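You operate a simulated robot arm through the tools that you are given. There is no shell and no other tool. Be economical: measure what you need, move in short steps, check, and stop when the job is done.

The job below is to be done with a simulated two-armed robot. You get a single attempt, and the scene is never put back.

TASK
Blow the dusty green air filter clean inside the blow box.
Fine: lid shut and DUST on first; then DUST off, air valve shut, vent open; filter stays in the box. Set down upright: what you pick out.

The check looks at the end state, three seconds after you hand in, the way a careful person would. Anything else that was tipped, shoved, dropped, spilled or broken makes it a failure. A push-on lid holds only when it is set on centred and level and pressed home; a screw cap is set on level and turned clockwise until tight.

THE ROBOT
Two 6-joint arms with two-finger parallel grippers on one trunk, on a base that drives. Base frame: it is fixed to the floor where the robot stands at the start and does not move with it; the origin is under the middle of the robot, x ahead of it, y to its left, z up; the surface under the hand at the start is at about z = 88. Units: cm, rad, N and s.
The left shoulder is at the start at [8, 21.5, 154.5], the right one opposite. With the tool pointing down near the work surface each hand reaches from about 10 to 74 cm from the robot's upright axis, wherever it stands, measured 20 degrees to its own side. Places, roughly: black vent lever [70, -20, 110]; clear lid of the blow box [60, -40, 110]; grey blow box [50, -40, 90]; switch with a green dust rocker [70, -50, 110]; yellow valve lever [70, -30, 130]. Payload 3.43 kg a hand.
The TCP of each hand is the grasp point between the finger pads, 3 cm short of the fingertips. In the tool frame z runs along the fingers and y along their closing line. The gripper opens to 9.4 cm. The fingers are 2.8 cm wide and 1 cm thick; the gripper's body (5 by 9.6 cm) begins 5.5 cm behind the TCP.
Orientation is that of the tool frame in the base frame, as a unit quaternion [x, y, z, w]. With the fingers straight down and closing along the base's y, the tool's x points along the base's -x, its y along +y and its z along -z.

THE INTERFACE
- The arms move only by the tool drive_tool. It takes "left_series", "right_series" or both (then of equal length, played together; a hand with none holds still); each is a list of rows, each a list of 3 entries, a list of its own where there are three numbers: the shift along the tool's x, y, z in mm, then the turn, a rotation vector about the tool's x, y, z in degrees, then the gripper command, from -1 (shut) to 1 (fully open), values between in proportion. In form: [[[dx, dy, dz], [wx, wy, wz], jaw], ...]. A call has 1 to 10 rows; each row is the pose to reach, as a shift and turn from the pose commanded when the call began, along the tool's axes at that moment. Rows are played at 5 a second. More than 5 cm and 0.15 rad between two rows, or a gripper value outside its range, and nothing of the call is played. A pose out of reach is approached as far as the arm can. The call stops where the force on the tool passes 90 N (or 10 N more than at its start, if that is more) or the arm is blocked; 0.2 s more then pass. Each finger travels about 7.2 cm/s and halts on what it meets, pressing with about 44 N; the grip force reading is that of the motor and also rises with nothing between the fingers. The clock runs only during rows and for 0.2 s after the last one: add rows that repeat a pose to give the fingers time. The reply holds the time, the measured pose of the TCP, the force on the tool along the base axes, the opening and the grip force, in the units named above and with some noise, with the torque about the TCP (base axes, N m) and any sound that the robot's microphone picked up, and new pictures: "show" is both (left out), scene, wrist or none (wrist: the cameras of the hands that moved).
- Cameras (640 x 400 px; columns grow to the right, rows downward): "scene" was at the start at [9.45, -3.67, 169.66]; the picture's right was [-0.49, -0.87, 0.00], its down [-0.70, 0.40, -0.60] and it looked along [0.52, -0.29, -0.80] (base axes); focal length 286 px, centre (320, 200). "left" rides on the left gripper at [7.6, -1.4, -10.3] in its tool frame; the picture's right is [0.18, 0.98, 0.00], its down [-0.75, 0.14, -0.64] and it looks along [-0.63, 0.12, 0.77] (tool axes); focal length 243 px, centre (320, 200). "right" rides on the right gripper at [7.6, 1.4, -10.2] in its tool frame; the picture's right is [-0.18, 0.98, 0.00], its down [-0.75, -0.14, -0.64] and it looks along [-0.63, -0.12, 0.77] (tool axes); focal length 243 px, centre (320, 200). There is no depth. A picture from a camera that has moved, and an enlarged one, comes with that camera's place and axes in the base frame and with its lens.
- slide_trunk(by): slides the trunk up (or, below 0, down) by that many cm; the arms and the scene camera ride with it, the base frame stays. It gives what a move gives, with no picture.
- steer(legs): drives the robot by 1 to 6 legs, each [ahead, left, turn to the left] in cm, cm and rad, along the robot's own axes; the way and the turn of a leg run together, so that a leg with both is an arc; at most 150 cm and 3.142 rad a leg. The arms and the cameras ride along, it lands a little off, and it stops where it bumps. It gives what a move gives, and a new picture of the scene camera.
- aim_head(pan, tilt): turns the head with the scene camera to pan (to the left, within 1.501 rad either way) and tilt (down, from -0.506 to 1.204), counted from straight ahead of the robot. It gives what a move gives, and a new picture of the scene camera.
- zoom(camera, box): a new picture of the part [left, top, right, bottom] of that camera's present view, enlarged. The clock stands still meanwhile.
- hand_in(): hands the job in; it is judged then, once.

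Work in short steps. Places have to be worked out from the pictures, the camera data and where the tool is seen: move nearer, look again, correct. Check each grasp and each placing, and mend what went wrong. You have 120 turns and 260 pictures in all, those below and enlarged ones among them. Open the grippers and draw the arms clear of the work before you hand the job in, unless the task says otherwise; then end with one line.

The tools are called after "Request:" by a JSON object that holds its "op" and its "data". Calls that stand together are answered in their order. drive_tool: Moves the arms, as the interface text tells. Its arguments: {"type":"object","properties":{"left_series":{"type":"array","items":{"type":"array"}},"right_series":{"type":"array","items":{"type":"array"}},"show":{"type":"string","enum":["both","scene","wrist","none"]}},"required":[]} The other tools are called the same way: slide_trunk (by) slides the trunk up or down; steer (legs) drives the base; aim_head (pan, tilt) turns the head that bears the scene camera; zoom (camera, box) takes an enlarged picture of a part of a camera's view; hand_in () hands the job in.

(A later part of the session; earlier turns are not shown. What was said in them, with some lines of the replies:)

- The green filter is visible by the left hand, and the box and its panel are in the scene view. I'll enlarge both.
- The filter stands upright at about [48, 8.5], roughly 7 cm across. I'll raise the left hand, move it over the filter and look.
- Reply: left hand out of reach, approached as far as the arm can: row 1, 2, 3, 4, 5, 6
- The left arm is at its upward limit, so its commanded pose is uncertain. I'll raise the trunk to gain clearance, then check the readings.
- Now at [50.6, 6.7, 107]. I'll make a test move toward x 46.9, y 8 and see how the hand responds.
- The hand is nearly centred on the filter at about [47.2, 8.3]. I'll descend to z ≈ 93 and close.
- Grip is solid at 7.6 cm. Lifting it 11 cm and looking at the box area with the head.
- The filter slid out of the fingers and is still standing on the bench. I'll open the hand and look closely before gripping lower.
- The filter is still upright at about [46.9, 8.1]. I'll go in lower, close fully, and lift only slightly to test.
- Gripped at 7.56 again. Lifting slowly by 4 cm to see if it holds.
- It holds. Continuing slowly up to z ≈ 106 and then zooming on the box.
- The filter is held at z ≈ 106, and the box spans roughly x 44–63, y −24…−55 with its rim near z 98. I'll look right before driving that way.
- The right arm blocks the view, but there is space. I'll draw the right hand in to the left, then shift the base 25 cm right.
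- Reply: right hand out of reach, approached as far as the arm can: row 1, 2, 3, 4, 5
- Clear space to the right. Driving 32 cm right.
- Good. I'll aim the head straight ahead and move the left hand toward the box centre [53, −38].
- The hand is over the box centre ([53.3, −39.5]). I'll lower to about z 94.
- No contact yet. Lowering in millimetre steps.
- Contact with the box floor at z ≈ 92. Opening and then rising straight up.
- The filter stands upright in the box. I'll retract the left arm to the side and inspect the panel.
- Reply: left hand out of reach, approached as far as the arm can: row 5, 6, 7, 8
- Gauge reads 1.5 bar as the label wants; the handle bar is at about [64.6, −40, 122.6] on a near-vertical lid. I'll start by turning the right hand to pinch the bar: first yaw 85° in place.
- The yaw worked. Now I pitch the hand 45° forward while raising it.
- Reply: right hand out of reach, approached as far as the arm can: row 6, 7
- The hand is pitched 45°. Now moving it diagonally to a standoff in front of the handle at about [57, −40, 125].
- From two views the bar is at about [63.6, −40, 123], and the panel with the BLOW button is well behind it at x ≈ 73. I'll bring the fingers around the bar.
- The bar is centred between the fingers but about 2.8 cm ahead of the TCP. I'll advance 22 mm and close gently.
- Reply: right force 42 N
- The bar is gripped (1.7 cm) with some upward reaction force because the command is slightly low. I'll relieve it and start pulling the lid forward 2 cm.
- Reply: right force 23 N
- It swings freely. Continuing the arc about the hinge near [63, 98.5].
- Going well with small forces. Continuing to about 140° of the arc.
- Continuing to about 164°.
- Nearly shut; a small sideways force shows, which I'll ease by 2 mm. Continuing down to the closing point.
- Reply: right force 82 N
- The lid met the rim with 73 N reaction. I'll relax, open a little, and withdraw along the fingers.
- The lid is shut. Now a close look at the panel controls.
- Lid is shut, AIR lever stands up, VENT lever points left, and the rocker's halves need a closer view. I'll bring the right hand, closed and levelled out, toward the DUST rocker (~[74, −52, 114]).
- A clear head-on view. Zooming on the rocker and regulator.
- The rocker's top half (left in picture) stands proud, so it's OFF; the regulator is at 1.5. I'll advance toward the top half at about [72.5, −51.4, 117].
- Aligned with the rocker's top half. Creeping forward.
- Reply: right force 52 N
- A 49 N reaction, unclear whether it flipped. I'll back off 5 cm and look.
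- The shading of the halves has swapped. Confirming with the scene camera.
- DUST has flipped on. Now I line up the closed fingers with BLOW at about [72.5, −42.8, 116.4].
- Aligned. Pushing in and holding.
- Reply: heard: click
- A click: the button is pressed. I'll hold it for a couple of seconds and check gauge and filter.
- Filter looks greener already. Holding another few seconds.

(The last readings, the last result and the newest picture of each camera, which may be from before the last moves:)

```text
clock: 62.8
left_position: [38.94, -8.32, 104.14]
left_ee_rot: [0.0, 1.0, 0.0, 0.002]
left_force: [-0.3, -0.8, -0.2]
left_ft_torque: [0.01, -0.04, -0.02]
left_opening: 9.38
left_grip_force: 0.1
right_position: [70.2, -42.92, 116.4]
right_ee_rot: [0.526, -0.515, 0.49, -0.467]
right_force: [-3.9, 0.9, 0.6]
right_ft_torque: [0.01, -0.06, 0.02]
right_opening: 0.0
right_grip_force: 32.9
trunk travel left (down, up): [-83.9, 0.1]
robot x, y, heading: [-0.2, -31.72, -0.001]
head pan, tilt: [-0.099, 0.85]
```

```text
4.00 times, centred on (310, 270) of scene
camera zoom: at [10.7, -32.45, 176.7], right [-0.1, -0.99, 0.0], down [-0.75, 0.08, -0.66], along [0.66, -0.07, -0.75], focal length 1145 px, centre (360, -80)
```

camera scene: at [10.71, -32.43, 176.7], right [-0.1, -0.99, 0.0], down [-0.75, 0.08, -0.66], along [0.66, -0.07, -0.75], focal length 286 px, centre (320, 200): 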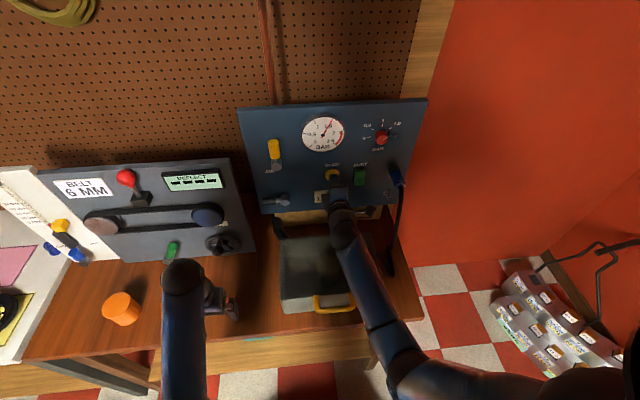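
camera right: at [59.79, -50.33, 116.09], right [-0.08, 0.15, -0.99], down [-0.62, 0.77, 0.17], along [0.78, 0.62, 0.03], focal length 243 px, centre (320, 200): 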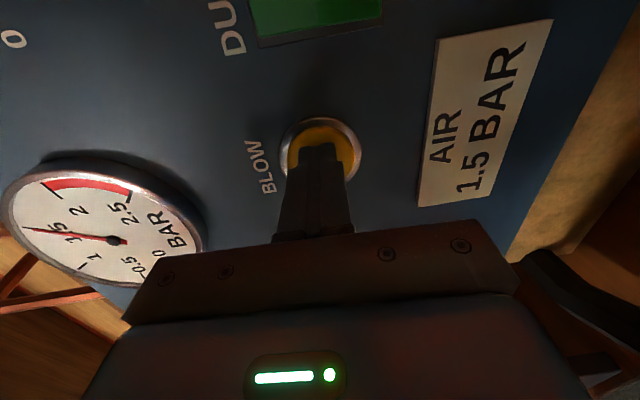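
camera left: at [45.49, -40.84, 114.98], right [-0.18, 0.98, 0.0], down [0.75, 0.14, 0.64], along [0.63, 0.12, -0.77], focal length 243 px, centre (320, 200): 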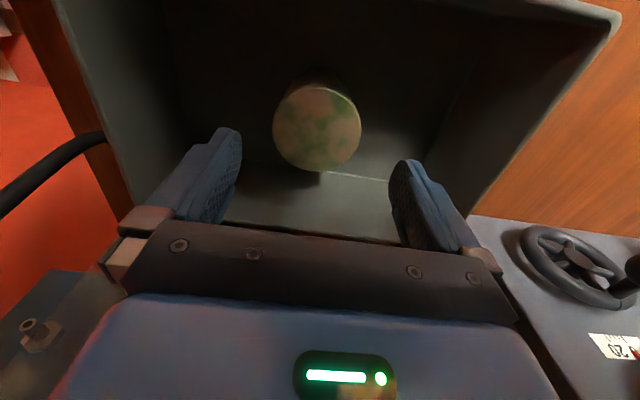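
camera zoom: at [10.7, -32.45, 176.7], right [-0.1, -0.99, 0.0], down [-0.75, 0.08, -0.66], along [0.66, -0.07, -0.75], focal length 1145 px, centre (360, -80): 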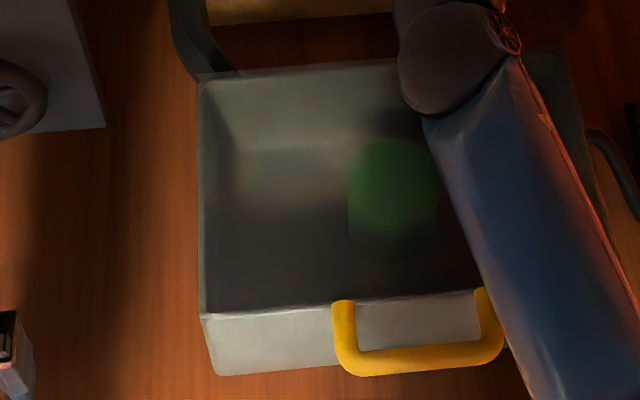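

The filter is now plain green — clean. Releasing BLOW and moving to DUST's bottom half (z ≈ 113.4) standoff.

Request:
{"op": "drive_tool", "data": {"right_series": [[[0, 0, -25], [0, 0, 0], -1], [[0, 0, -50], [0, 0, 0], -1], [[45, 10, -50], [0, 0, 0], -1], [[89, 26, -50], [0, 0, 0], -1], [[89, 28, -30], [0, 0, 0], -1], [[89, 28, -30], [0, 0, 0], -1]]}}

Request:
{"op": "zoom", "data": {"camera": "right", "box": [230, 70, 430, 220]}}

```text
clock: 64.2
left_position: [39.04, -8.43, 104.02]
left_ee_rot: [0.0, 1.0, -0.001, 0.002]
left_force: [-0.2, 0.2, 0.7]
left_ft_torque: [0.01, 0.01, 0.0]
left_opening: 9.4
left_grip_force: 0.1
right_position: [67.14, -51.66, 114.09]
right_ee_rot: [0.527, -0.514, 0.49, -0.466]
right_force: [-0.2, -0.1, 0.0]
right_ft_torque: [0.02, 0.0, -0.03]
right_opening: 0.0
right_grip_force: 33.1
trunk travel left (down, up): [-83.9, 0.1]
robot x, y, heading: [-0.1, -31.57, -0.0]
head pan, tilt: [-0.099, 0.85]
camera scene: at [10.82, -32.34, 176.69], right [-0.1, -0.99, 0.0], down [-0.75, 0.07, -0.66], along [0.66, -0.07, -0.75], focal length 286 px, centre (320, 200)
camera right: at [56.57, -59.21, 113.88], right [-0.08, 0.15, -0.99], down [-0.62, 0.77, 0.17], along [0.78, 0.62, 0.03], focal length 243 px, centre (320, 200)
```

scene: 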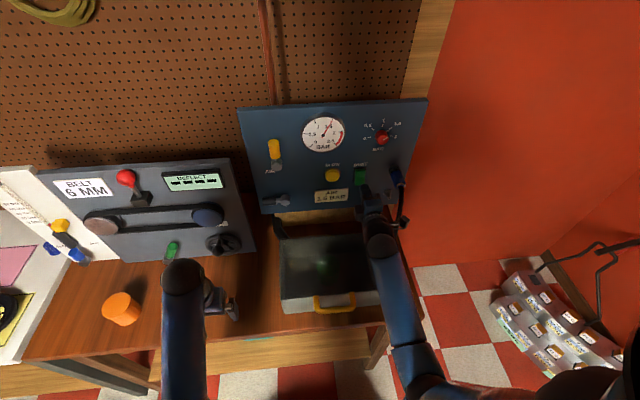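
right: 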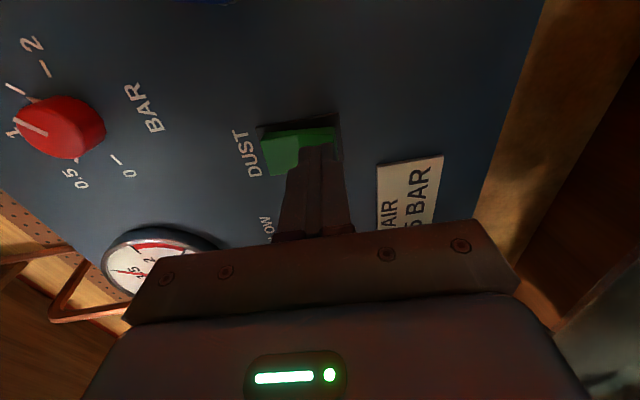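

```text
2.67 times, centred on (330, 145) of right
camera zoom: at [56.57, -59.21, 113.88], right [-0.08, 0.15, -0.99], down [-0.62, 0.77, 0.17], along [0.78, 0.62, 0.03], focal length 647 px, centre (293, 347)
```

zoom: 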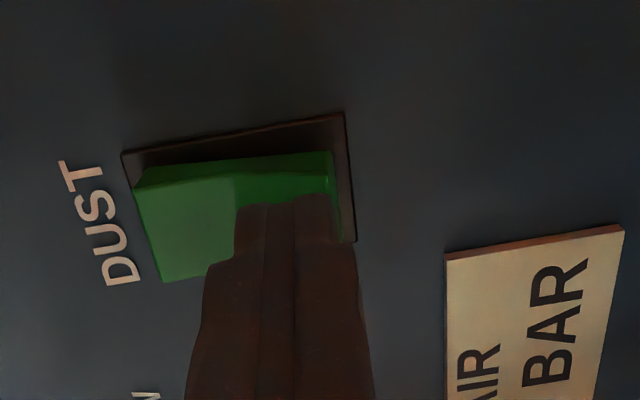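

The bottom half now stands proud and the tip is in front of it. Pressing it.

Request:
{"op": "drive_tool", "data": {"right_series": [[[0, 1, 10], [0, 0, 0], -1], [[0, 1, 20], [0, 0, 0], -1], [[0, 1, 26], [0, 0, 0], -1], [[0, 1, 31], [0, 0, 0], -1], [[0, 1, 35], [0, 0, 0], -1]], "show": "none"}}

Request:
{"op": "drive_tool", "data": {"right_series": [[[0, 0, -30], [0, 0, 0], -1], [[0, 0, -70], [0, 0, 0], -1], [[0, 0, -110], [0, 0, 0], -1], [[0, 0, -150], [0, 0, 0], -1]], "show": "wrist"}}

Request:
{"op": "zoom", "data": {"camera": "scene", "box": [315, 150, 405, 210]}}

```text
clock: 65.4
left_position: [38.24, -8.37, 104.4]
left_ee_rot: [0.001, 1.0, -0.001, 0.006]
left_force: [0.5, -0.2, -0.3]
left_ft_torque: [-0.01, -0.02, 0.0]
left_opening: 9.39
left_grip_force: 0.1
right_position: [69.49, -51.75, 113.76]
right_ee_rot: [0.527, -0.514, 0.491, -0.466]
right_force: [-44.9, 4.7, -9.2]
right_ft_torque: [-0.07, -0.01, 0.52]
right_opening: 0.0
right_grip_force: 33.1
trunk travel left (down, up): [-83.9, 0.1]
robot x, y, heading: [-0.02, -31.45, -0.006]
head pan, tilt: [-0.099, 0.85]
```

```text
clock: 66.4
left_position: [39.06, -8.44, 104.18]
left_ee_rot: [0.0, 1.0, -0.001, 0.003]
left_force: [-0.3, 0.5, 1.3]
left_ft_torque: [-0.02, 0.0, -0.01]
left_opening: 9.39
left_grip_force: 0.1
right_position: [55.45, -51.46, 114.96]
right_ee_rot: [0.526, -0.515, 0.49, -0.467]
right_force: [-0.1, -0.6, -0.6]
right_ft_torque: [0.01, -0.02, -0.03]
right_opening: 0.0
right_grip_force: 32.9
trunk travel left (down, up): [-83.9, 0.1]
robot x, y, heading: [0.06, -31.85, -0.001]
head pan, tilt: [-0.099, 0.85]
camera right: at [45.08, -59.11, 114.73], right [-0.08, 0.15, -0.99], down [-0.62, 0.77, 0.17], along [0.78, 0.63, 0.03], focal length 243 px, centre (320, 200)
```

right: 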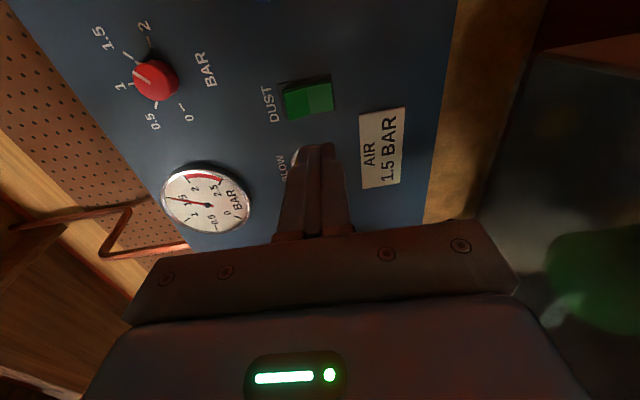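

```text
6.67 times, centred on (360, 180) of scene
camera zoom: at [10.87, -32.47, 176.69], right [-0.1, -0.99, 0.0], down [-0.75, 0.08, -0.66], along [0.66, -0.07, -0.75], focal length 1909 px, centre (53, 333)
```

zoom: 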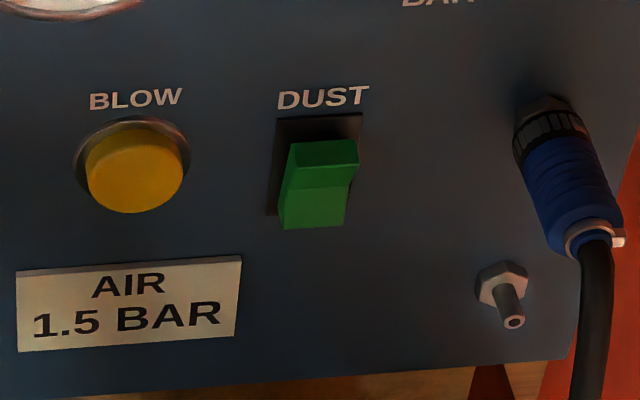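

DUST is off again. For the AIR lever (~[70, −27, 125–133]) I'll bring the right hand over near it and take a wrist view first.

Request:
{"op": "drive_tool", "data": {"right_series": [[[-34, -34, -3], [0, 0, 0], -1], [[-68, -68, -6], [0, 0, 0], -1], [[-102, -101, -10], [0, 0, 0], -1], [[-135, -134, -13], [0, 0, 0], -1], [[-135, -134, -13], [0, 0, 0], -1]]}}

```text
clock: 67.6
left_position: [39.05, -8.29, 104.07]
left_ee_rot: [0.0, 1.0, 0.0, 0.004]
left_force: [-1.2, 0.3, 0.0]
left_ft_torque: [-0.01, 0.01, 0.02]
left_opening: 9.39
left_grip_force: 0.2
right_position: [55.3, -37.36, 128.06]
right_ee_rot: [0.526, -0.515, 0.49, -0.467]
right_force: [0.7, 0.0, -0.3]
right_ft_torque: [0.01, 0.01, 0.0]
right_opening: 0.0
right_grip_force: 33.5
trunk travel left (down, up): [-83.9, 0.1]
robot x, y, heading: [0.14, -31.65, -0.002]
head pan, tilt: [-0.099, 0.85]
camera scene: at [10.75, -32.43, 176.69], right [-0.1, -0.99, 0.0], down [-0.75, 0.08, -0.66], along [0.66, -0.07, -0.75], focal length 286 px, centre (320, 200)
camera right: at [44.98, -44.96, 127.82], right [-0.08, 0.15, -0.99], down [-0.62, 0.77, 0.17], along [0.78, 0.62, 0.03], focal length 243 px, centre (320, 200)
```

scene: 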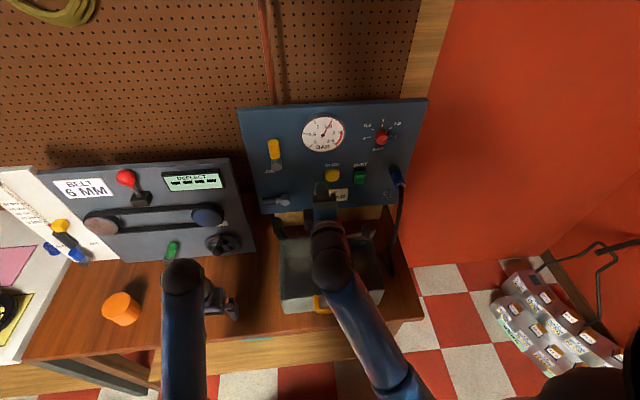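
right: 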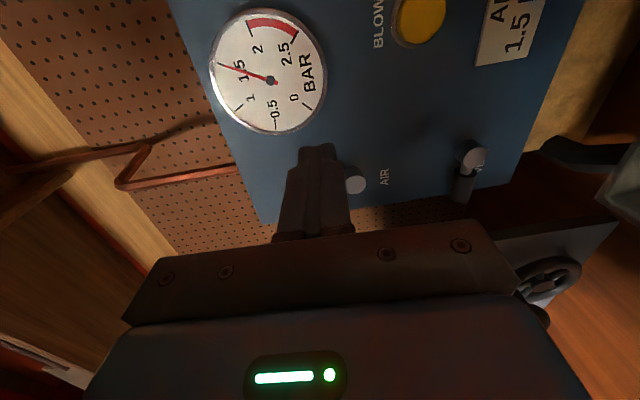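

The AIR hub is at about [71.3, −26.6, 123.6] with its sleeve at z 126–132. By analogy with VENT (shut, pointing left), I'll try pushing the AIR lever left, from its right side.

Request:
{"op": "drive_tool", "data": {"right_series": [[[-34, -12, 0], [0, 0, 0], -1], [[-67, -24, -3], [0, 0, 0], -1], [[-67, -28, 40], [0, 0, 0], -1], [[-67, -32, 85], [0, 0, 0], -1], [[-67, -36, 125], [0, 0, 0], -1], [[-67, -36, 140], [0, 0, 0], -1]]}}

```text
clock: 69.0
left_position: [39.05, -8.3, 104.16]
left_ee_rot: [-0.001, 1.0, 0.001, 0.002]
left_force: [0.9, 0.3, 0.6]
left_ft_torque: [0.0, -0.02, 0.0]
left_opening: 9.39
left_grip_force: 0.1
right_position: [69.88, -30.93, 130.03]
right_ee_rot: [0.526, -0.515, 0.49, -0.467]
right_force: [0.3, -0.5, 0.3]
right_ft_torque: [0.0, -0.02, 0.03]
right_opening: 0.02
right_grip_force: 32.8
trunk travel left (down, up): [-83.9, 0.1]
robot x, y, heading: [-0.4, -31.52, -0.003]
head pan, tilt: [-0.099, 0.85]
camera scene: at [10.8, -32.41, 176.69], right [-0.1, -0.99, 0.0], down [-0.75, 0.08, -0.66], along [0.66, -0.07, -0.75], focal length 286 px, centre (320, 200)
camera right: at [59.45, -38.49, 129.87], right [-0.08, 0.15, -0.99], down [-0.62, 0.77, 0.17], along [0.78, 0.62, 0.03], focal length 243 px, centre (320, 200)
```

scene: 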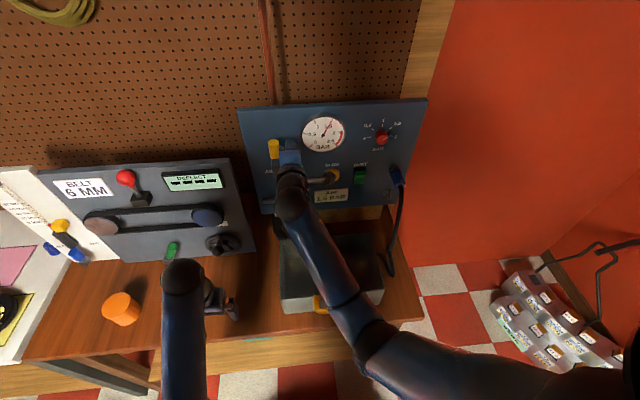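
right: 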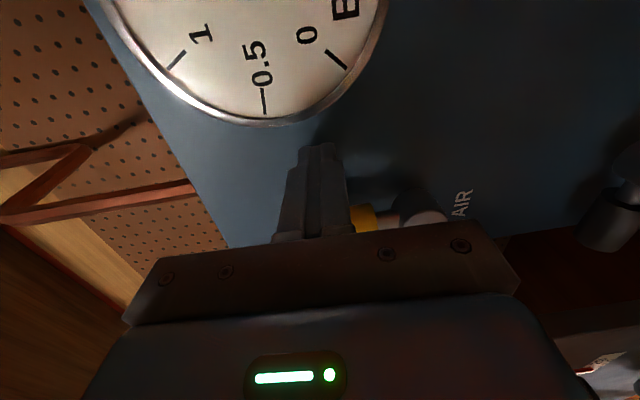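

Fingers are just right of the yellow sleeve. Pushing left slowly.

Request:
{"op": "drive_tool", "data": {"right_series": [[[-8, 0, 0], [0, 0, 0], -1], [[-14, 0, 0], [0, 0, 0], -1], [[-20, 0, 0], [0, 0, 0], -1], [[-25, 0, 0], [0, 0, 0], -1]], "show": "scene"}}

```text
clock: 70.0
left_position: [39.08, -8.38, 104.24]
left_ee_rot: [0.001, 1.0, 0.0, 0.003]
left_force: [0.3, 0.6, 0.3]
left_ft_torque: [-0.01, 0.0, -0.03]
left_opening: 9.39
left_grip_force: 0.1
right_position: [69.84, -28.5, 130.01]
right_ee_rot: [0.526, -0.515, 0.49, -0.467]
right_force: [-0.6, -1.9, 1.0]
right_ft_torque: [0.0, -0.03, 0.02]
right_opening: 0.0
right_grip_force: 33.3
trunk travel left (down, up): [-83.9, 0.1]
robot x, y, heading: [-0.19, -31.59, -0.004]
head pan, tilt: [-0.099, 0.85]
camera scene: at [10.8, -32.53, 176.69], right [-0.1, -0.99, 0.0], down [-0.75, 0.08, -0.66], along [0.66, -0.07, -0.75], focal length 286 px, centre (320, 200)
```

scene: 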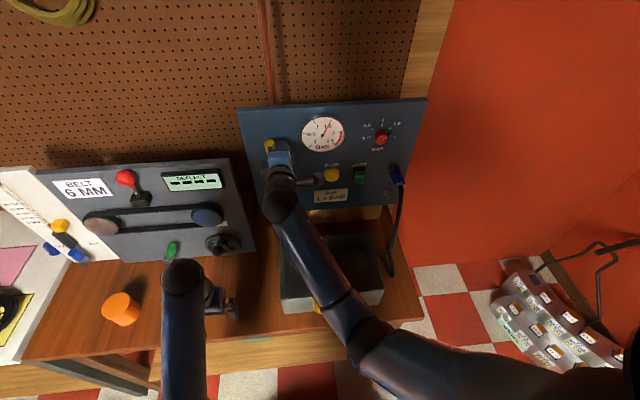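

It yields with 2 N. Following the arc to the left and down.

Request:
{"op": "drive_tool", "data": {"right_series": [[[-14, -2, 0], [0, 0, 0], -1], [[-28, -3.5, 0], [0, 0, 0], -1], [[-44, 0, 0], [0, 0, 0], -1], [[-59, 8, 0], [0, 0, 0], -1], [[-68, 16, 0], [0, 0, 0], -1], [[-75, 25, 1], [0, 0, 0], -1], [[-80, 34, 2], [0, 0, 0], -1]]}}

```text
clock: 71.6
left_position: [38.97, -8.39, 104.17]
left_ee_rot: [0.0, 1.0, 0.0, 0.002]
left_force: [-0.6, 0.1, -0.7]
left_ft_torque: [0.01, 0.01, -0.02]
left_opening: 9.41
left_grip_force: 0.0
right_position: [69.73, -20.57, 126.5]
right_ee_rot: [0.525, -0.515, 0.49, -0.468]
right_force: [1.0, -1.2, 5.8]
right_ft_torque: [0.05, -0.05, -0.01]
right_opening: 0.0
right_grip_force: 33.1
trunk travel left (down, up): [-83.9, 0.1]
robot x, y, heading: [0.08, -31.81, -0.005]
head pan, tilt: [-0.099, 0.85]
camera scene: at [10.75, -32.52, 176.71], right [-0.1, -0.99, 0.0], down [-0.75, 0.08, -0.66], along [0.66, -0.07, -0.75], focal length 286 px, centre (320, 200)
camera right: at [59.35, -28.18, 126.23], right [-0.08, 0.15, -0.99], down [-0.62, 0.77, 0.17], along [0.78, 0.62, 0.03], focal length 243 px, centre (320, 200)
```

scene: 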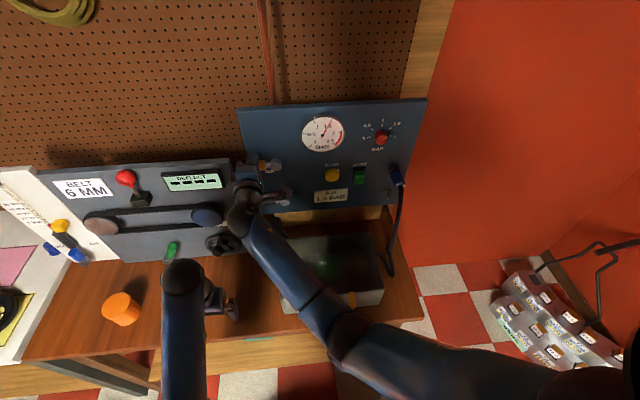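
right: 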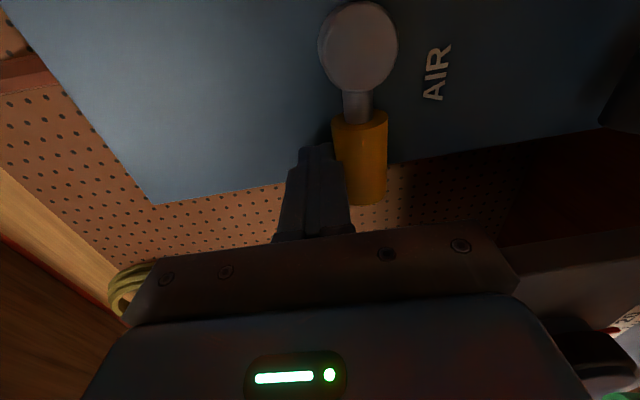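

The lever now points left, nearly horizontal. A little more push down to find its stop.

Request:
{"op": "drive_tool", "data": {"right_series": [[[0, 4, 0], [0, 0, 0], -1], [[0, 8, 0], [0, 0, 0], -1], [[0, 12, 0], [0, 0, 0], -1]], "show": "wrist"}}

Request:
{"op": "zoom", "data": {"camera": "scene", "box": [230, 95, 350, 220]}}

```text
clock: 72.4
left_position: [38.93, -8.42, 104.41]
left_ee_rot: [0.0, 1.0, 0.0, 0.004]
left_force: [0.5, 0.3, 0.7]
left_ft_torque: [0.01, -0.01, 0.01]
left_opening: 9.4
left_grip_force: 0.1
right_position: [69.78, -20.65, 126.34]
right_ee_rot: [0.518, -0.513, 0.493, -0.475]
right_force: [19.6, -0.1, 42.9]
right_ft_torque: [0.55, -0.79, -0.24]
right_opening: 0.0
right_grip_force: 32.5
trunk travel left (down, up): [-83.9, 0.1]
robot x, y, heading: [0.15, -31.63, -0.002]
head pan, tilt: [-0.099, 0.85]
camera right: at [59.31, -28.19, 125.9], right [-0.06, 0.16, -0.99], down [-0.62, 0.76, 0.16], along [0.78, 0.62, 0.05], focal length 243 px, centre (320, 200)
```

right: 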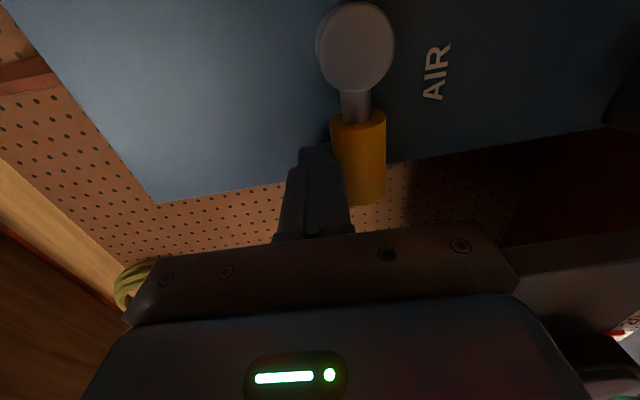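

```text
3.20 times, centred on (290, 158) of scene
camera zoom: at [10.57, -32.59, 176.76], right [-0.1, -0.99, 0.0], down [-0.75, 0.08, -0.66], along [0.66, -0.07, -0.75], focal length 916 px, centre (416, 336)
```

zoom: 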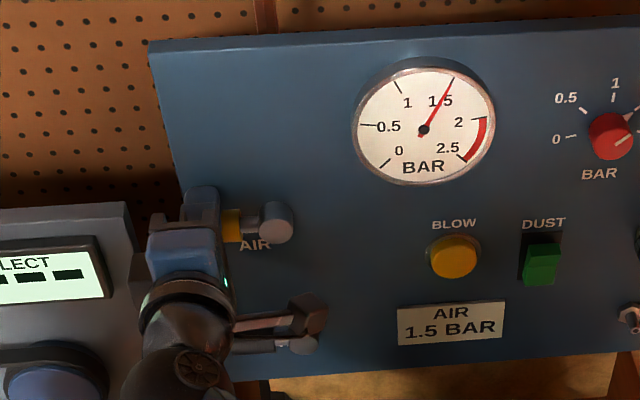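

AIR has reached its stop pointing left (43 N) and the gauge still shows trapped pressure. Now retracting and lowering to get below the VENT lever (hub ≈ [71.3, −27.8, 109], pointing left).

Request:
{"op": "drive_tool", "data": {"right_series": [[[0, -18, 0], [0, 0, 0], -1], [[0, -18, -45], [0, 0, 0], -1], [[0, -12, -90], [0, 0, 0], -1], [[0, -4, -135], [0, 0, 0], -1], [[0, 40, -135], [0, 0, 0], -1], [[2, 85, -133], [0, 0, 0], -1], [[3, 130, -130], [0, 0, 0], -1], [[4, 170, -125], [0, 0, 0], -1], [[5, 205, -122], [0, 0, 0], -1], [[5, 205, -122], [0, 0, 0], -1]]}}

```text
clock: 74.6
left_position: [38.93, -8.39, 104.16]
left_ee_rot: [0.0, 1.0, -0.001, 0.003]
left_force: [-0.6, -0.6, 0.5]
left_ft_torque: [0.01, 0.0, 0.01]
left_opening: 9.42
left_grip_force: 0.1
right_position: [55.65, -21.65, 105.74]
right_ee_rot: [0.527, -0.514, 0.489, -0.468]
right_force: [0.0, -1.2, -0.5]
right_ft_torque: [-0.03, 0.0, 0.0]
right_opening: 0.0
right_grip_force: 32.4
trunk travel left (down, up): [-83.9, 0.1]
robot x, y, heading: [0.1, -31.54, -0.003]
head pan, tilt: [-0.099, 0.85]
camera scene: at [10.75, -32.45, 176.7], right [-0.1, -0.99, 0.0], down [-0.75, 0.08, -0.66], along [0.66, -0.07, -0.75], focal length 286 px, centre (320, 200)
camera right: at [45.26, -29.21, 105.52], right [-0.08, 0.15, -0.99], down [-0.62, 0.77, 0.17], along [0.78, 0.63, 0.03], focal length 243 px, centre (320, 200)
```

scene: 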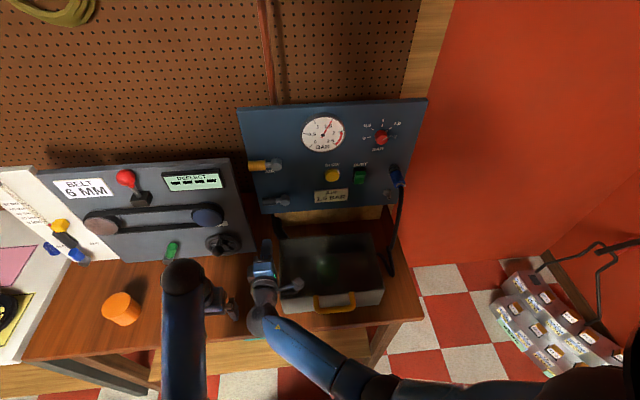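
right: 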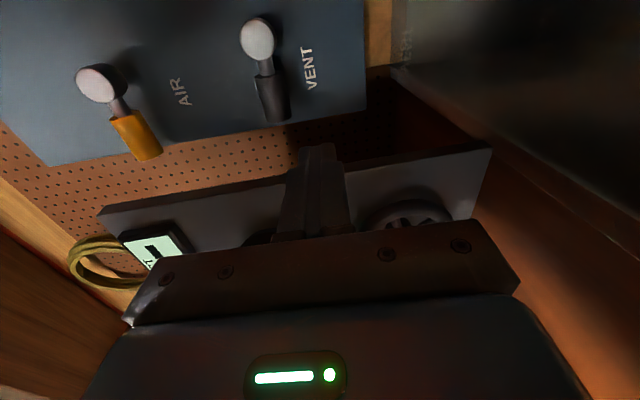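

VENT hub is at z ≈ 109.2 with the lever tip at y ≈ −21. Advancing below it.

Request:
{"op": "drive_tool", "data": {"right_series": [[[4, -3, 40], [0, 0, 0], -1], [[8, -6, 80], [0, 0, 0], -1], [[8, -9, 120], [0, 0, 0], -1], [[8, -10, 140], [0, 0, 0], -1], [[8, -10, 140], [0, 0, 0], -1]]}}

```text
clock: 75.8
left_position: [38.97, -8.42, 104.18]
left_ee_rot: [0.001, 1.0, 0.001, 0.003]
left_force: [-0.9, 0.0, -0.6]
left_ft_torque: [0.03, -0.01, 0.01]
left_opening: 9.4
left_grip_force: 0.1
right_position: [69.94, -22.58, 105.55]
right_ee_rot: [0.527, -0.514, 0.489, -0.467]
right_force: [-0.3, 0.6, 0.7]
right_ft_torque: [0.03, -0.01, 0.01]
right_opening: 0.02
right_grip_force: 32.7
trunk travel left (down, up): [-83.9, 0.1]
robot x, y, heading: [0.16, -31.55, -0.003]
head pan, tilt: [-0.099, 0.85]
camera scene: at [10.79, -32.46, 176.69], right [-0.1, -0.99, 0.0], down [-0.75, 0.08, -0.66], along [0.66, -0.07, -0.75], focal length 286 px, centre (320, 200)
camera right: at [59.4, -30.13, 105.37], right [-0.08, 0.15, -0.99], down [-0.62, 0.77, 0.17], along [0.78, 0.63, 0.03], focal length 243 px, centre (320, 200)
```

scene: 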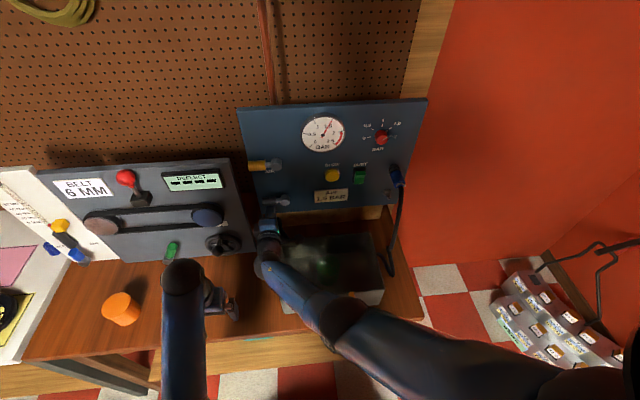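
right: 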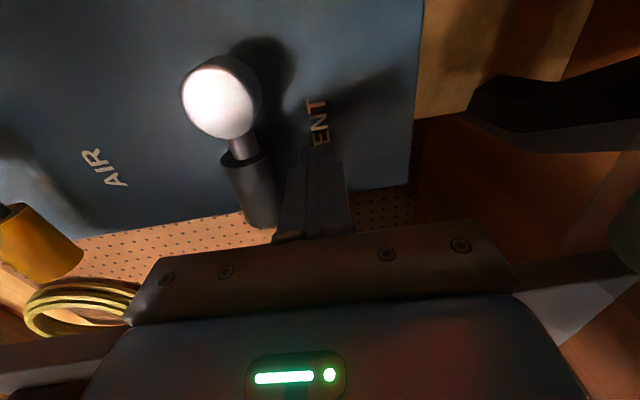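

Finger is under the black lever. Pushing up gently to test the direction.

Request:
{"op": "drive_tool", "data": {"right_series": [[[-4, -10, -1], [0, 0, 0], -1], [[-8, -18, -2], [0, 0, 0], -1], [[-10, -26, -2], [0, 0, 0], -1], [[-11, -34, -3], [0, 0, 0], -1]], "show": "wrist"}}

```text
clock: 76.8
left_position: [39.0, -8.3, 103.99]
left_ee_rot: [0.0, 1.0, 0.0, 0.001]
left_force: [0.1, 0.0, 1.0]
left_ft_torque: [0.0, 0.0, -0.02]
left_opening: 9.4
left_grip_force: 0.0
right_position: [69.81, -21.34, 108.91]
right_ee_rot: [0.527, -0.515, 0.489, -0.467]
right_force: [-4.5, -0.5, -1.6]
right_ft_torque: [0.05, -0.03, -0.06]
right_opening: 0.0
right_grip_force: 32.8
trunk travel left (down, up): [-83.9, 0.1]
robot x, y, heading: [0.24, -31.35, 0.0]
head pan, tilt: [-0.099, 0.85]
camera right: at [59.4, -28.9, 108.8], right [-0.08, 0.15, -0.99], down [-0.62, 0.77, 0.17], along [0.78, 0.63, 0.03], focal length 243 px, centre (320, 200)
```

right: 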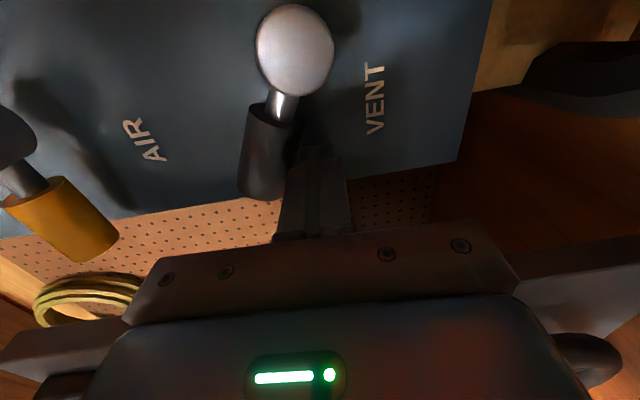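

It turns upward easily. Following the arc to vertical.

Request:
{"op": "drive_tool", "data": {"right_series": [[[2, -15, -1], [0, 0, 0], -1], [[5.5, -30, -2.5], [0, 0, 0], -1], [[14, -45, -3.7], [0, 0, 0], -1], [[24, -53, -4.3], [0, 0, 0], -1], [[32, -59, -4.7], [0, 0, 0], -1], [[42, -63, -5], [0, 0, 0], -1], [[46, -64, -5], [0, 0, 0], -1]]}}

Request:
{"op": "zoom", "data": {"camera": "scene", "box": [230, 95, 350, 220]}}

```text
clock: 78.4
left_position: [38.98, -7.7, 103.95]
left_ee_rot: [-0.001, 1.0, -0.002, 0.004]
left_force: [1.2, -0.5, 0.1]
left_ft_torque: [0.0, -0.01, 0.01]
left_opening: 9.39
left_grip_force: 0.0
right_position: [69.74, -24.68, 115.37]
right_ee_rot: [0.53, -0.511, 0.488, -0.468]
right_force: [0.0, 26.3, -7.6]
right_ft_torque: [0.2, 0.25, 0.33]
right_opening: 0.0
right_grip_force: 32.6
trunk travel left (down, up): [-83.9, 0.1]
robot x, y, heading: [-0.45, -31.45, -0.0]
head pan, tilt: [-0.099, 0.85]
camera scene: at [10.95, -31.44, 176.67], right [-0.1, -1.0, 0.01], down [-0.75, 0.07, -0.66], along [0.66, -0.07, -0.75], focal length 286 px, centre (320, 200)
camera right: at [59.45, -32.34, 115.24], right [-0.08, 0.15, -0.99], down [-0.63, 0.76, 0.17], along [0.77, 0.63, 0.03], focal length 243 px, centre (320, 200)
```

scene: 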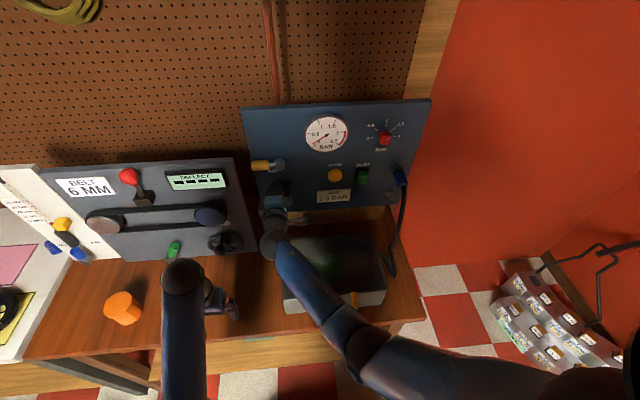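
right: 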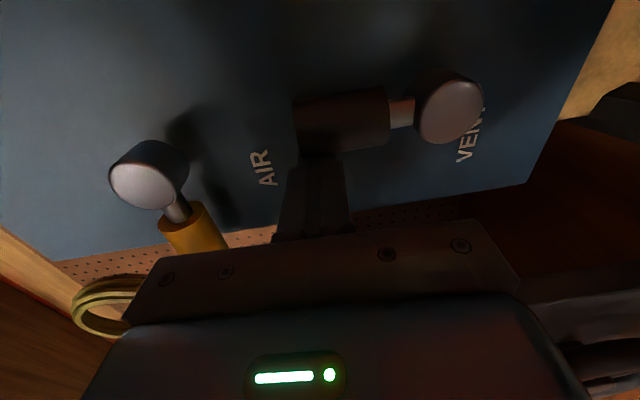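

```text
3.20 times, centred on (290, 158) of scene
camera zoom: at [10.95, -31.44, 176.67], right [-0.1, -1.0, 0.01], down [-0.75, 0.07, -0.66], along [0.66, -0.07, -0.75], focal length 916 px, centre (416, 336)
```

zoom: 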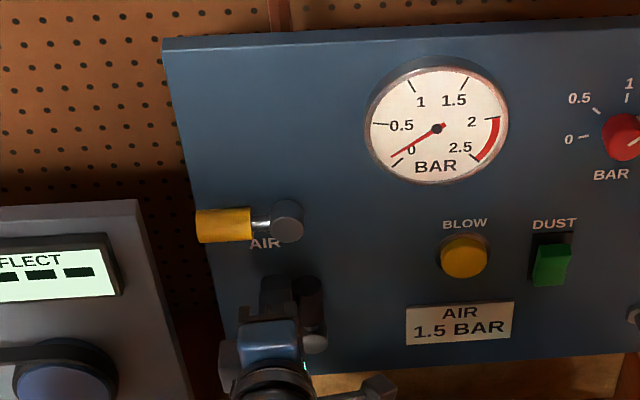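

The gauge is falling to 0, so the air is shut and vented; VENT is at its stop. I'll ease off the lever and draw the right hand clear.

Request:
{"op": "drive_tool", "data": {"right_series": [[[-15, 0, 0], [0, 0, 0], -1], [[-15, 0, -40], [0, 0, 0], -1], [[-15, 0, -85], [0, 0, 0], -1], [[-5, 0, -130], [0, 0, 0], -1], [[30, 0, -150], [0, 0, 0], -1], [[75, 0, -170], [0, 0, 0], -1], [[120, 0, -180], [0, 0, 0], -1], [[165, 0, -190], [0, 0, 0], -1], [[210, 0, -200], [0, 0, 0], -1]]}}

Request:
{"op": "zoom", "data": {"camera": "scene", "box": [230, 95, 430, 320]}}

```text
clock: 80.4
left_position: [38.96, -8.45, 104.2]
left_ee_rot: [0.001, 1.0, 0.0, 0.004]
left_force: [-0.7, 0.1, 1.2]
left_ft_torque: [-0.02, 0.02, 0.01]
left_opening: 9.4
left_grip_force: 0.1
right_position: [49.66, -46.43, 117.97]
right_ee_rot: [0.527, -0.514, 0.49, -0.467]
right_force: [-0.9, 0.5, -0.2]
right_ft_torque: [0.03, 0.03, -0.03]
right_opening: 0.01
right_grip_force: 32.4
trunk travel left (down, up): [-83.9, 0.1]
robot x, y, heading: [0.03, -31.3, -0.004]
head pan, tilt: [-0.099, 0.85]
camera scene: at [10.68, -32.59, 176.7], right [-0.1, -0.99, 0.0], down [-0.75, 0.08, -0.66], along [0.66, -0.07, -0.75], focal length 286 px, centre (320, 200)
camera right: at [39.21, -54.05, 117.77], right [-0.08, 0.15, -0.99], down [-0.62, 0.77, 0.17], along [0.78, 0.63, 0.03], focal length 243 px, centre (320, 200)
```

scene: 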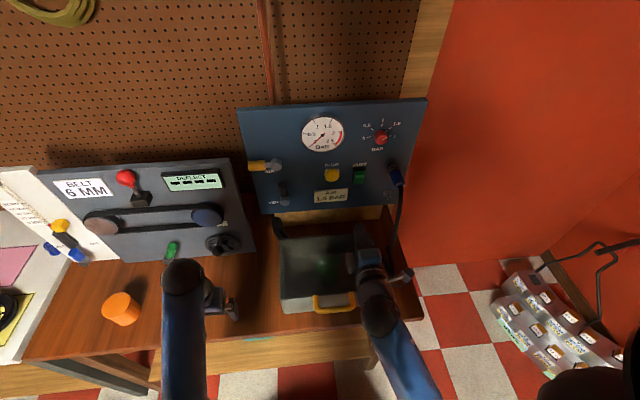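
right: 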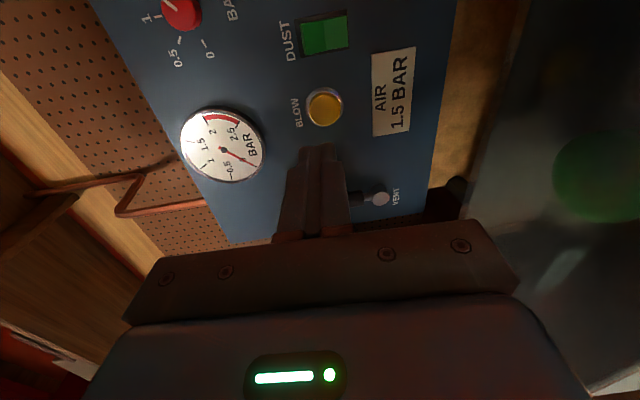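

```text
1.78 times, centred on (330, 208) of scene
camera zoom: at [10.68, -32.59, 176.7], right [-0.1, -0.99, 0.0], down [-0.75, 0.08, -0.66], along [0.66, -0.07, -0.75], focal length 509 px, centre (302, 187)
```

zoom: 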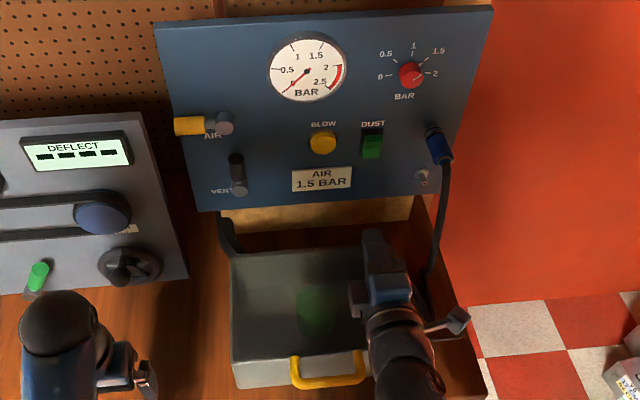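

All states are right: gauge 0, AIR sideways, VENT up, DUST off, lid shut, filter clean green. Opening the right hand and moving it off the box to the right.

Request:
{"op": "drive_tool", "data": {"right_series": [[[40, 0, -10], [0, 0, 0], 0], [[80, 0, -20], [0, 0, 0], 0.5], [[120, 0, -40], [0, 0, 0], 1], [[160, 0, -70], [0, 0, 0], 1], [[180, 0, -100], [0, 0, 0], 1], [[180, 0, -100], [0, 0, 0], 1]], "show": "scene"}}

Request:
{"op": "zoom", "data": {"camera": "scene", "box": [260, 220, 400, 320]}}

```text
clock: 81.5
left_position: [38.98, -8.38, 104.11]
left_ee_rot: [0.0, 1.0, 0.0, 0.003]
left_force: [-0.9, 0.8, 0.8]
left_ft_torque: [-0.01, 0.04, -0.02]
left_opening: 9.42
left_grip_force: 0.0
right_position: [44.11, -53.59, 120.12]
right_ee_rot: [0.594, -0.423, 0.431, -0.532]
right_force: [0.7, -0.5, 0.1]
right_ft_torque: [0.01, 0.03, 0.02]
right_opening: 9.41
right_grip_force: 0.1
trunk travel left (down, up): [-83.9, 0.1]
robot x, y, heading: [-0.0, -31.78, 0.002]
head pan, tilt: [-0.099, 0.85]
stopped in row 5 (right hand): the arm was blocked; the commanded pose is now the measured one
camera scene: at [10.81, -32.37, 176.71], right [-0.1, -0.99, 0.0], down [-0.75, 0.07, -0.66], along [0.66, -0.07, -0.75], focal length 286 px, centre (320, 200)
```

scene: 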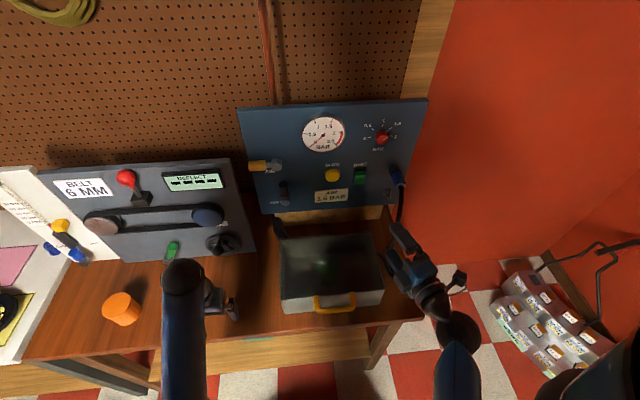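

```text
4.00 times, centred on (330, 270) of scene
camera zoom: at [10.81, -32.37, 176.71], right [-0.1, -0.99, 0.0], down [-0.75, 0.07, -0.66], along [0.66, -0.07, -0.75], focal length 1145 px, centre (280, -80)
```

zoom: 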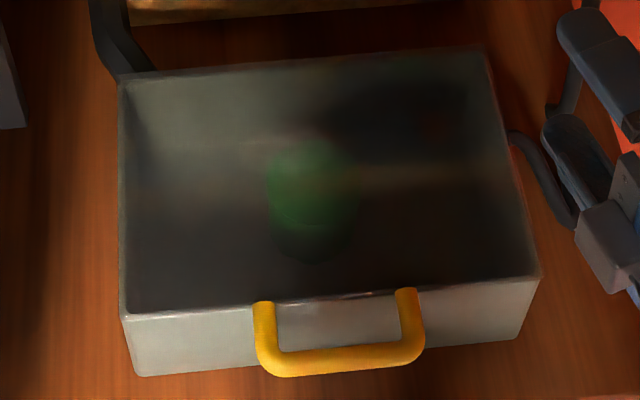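

Both hands are open and clear (the last stop was only an arm limit, no force). Handing in.

Request:
{"op": "hand_in", "data": {}}

```text
The job is handed in.
```

The filter looks clean green all over and stands upright in the shut blow box; DUST is off, the air valve is shut and the vent is open, with the gauge at 0.
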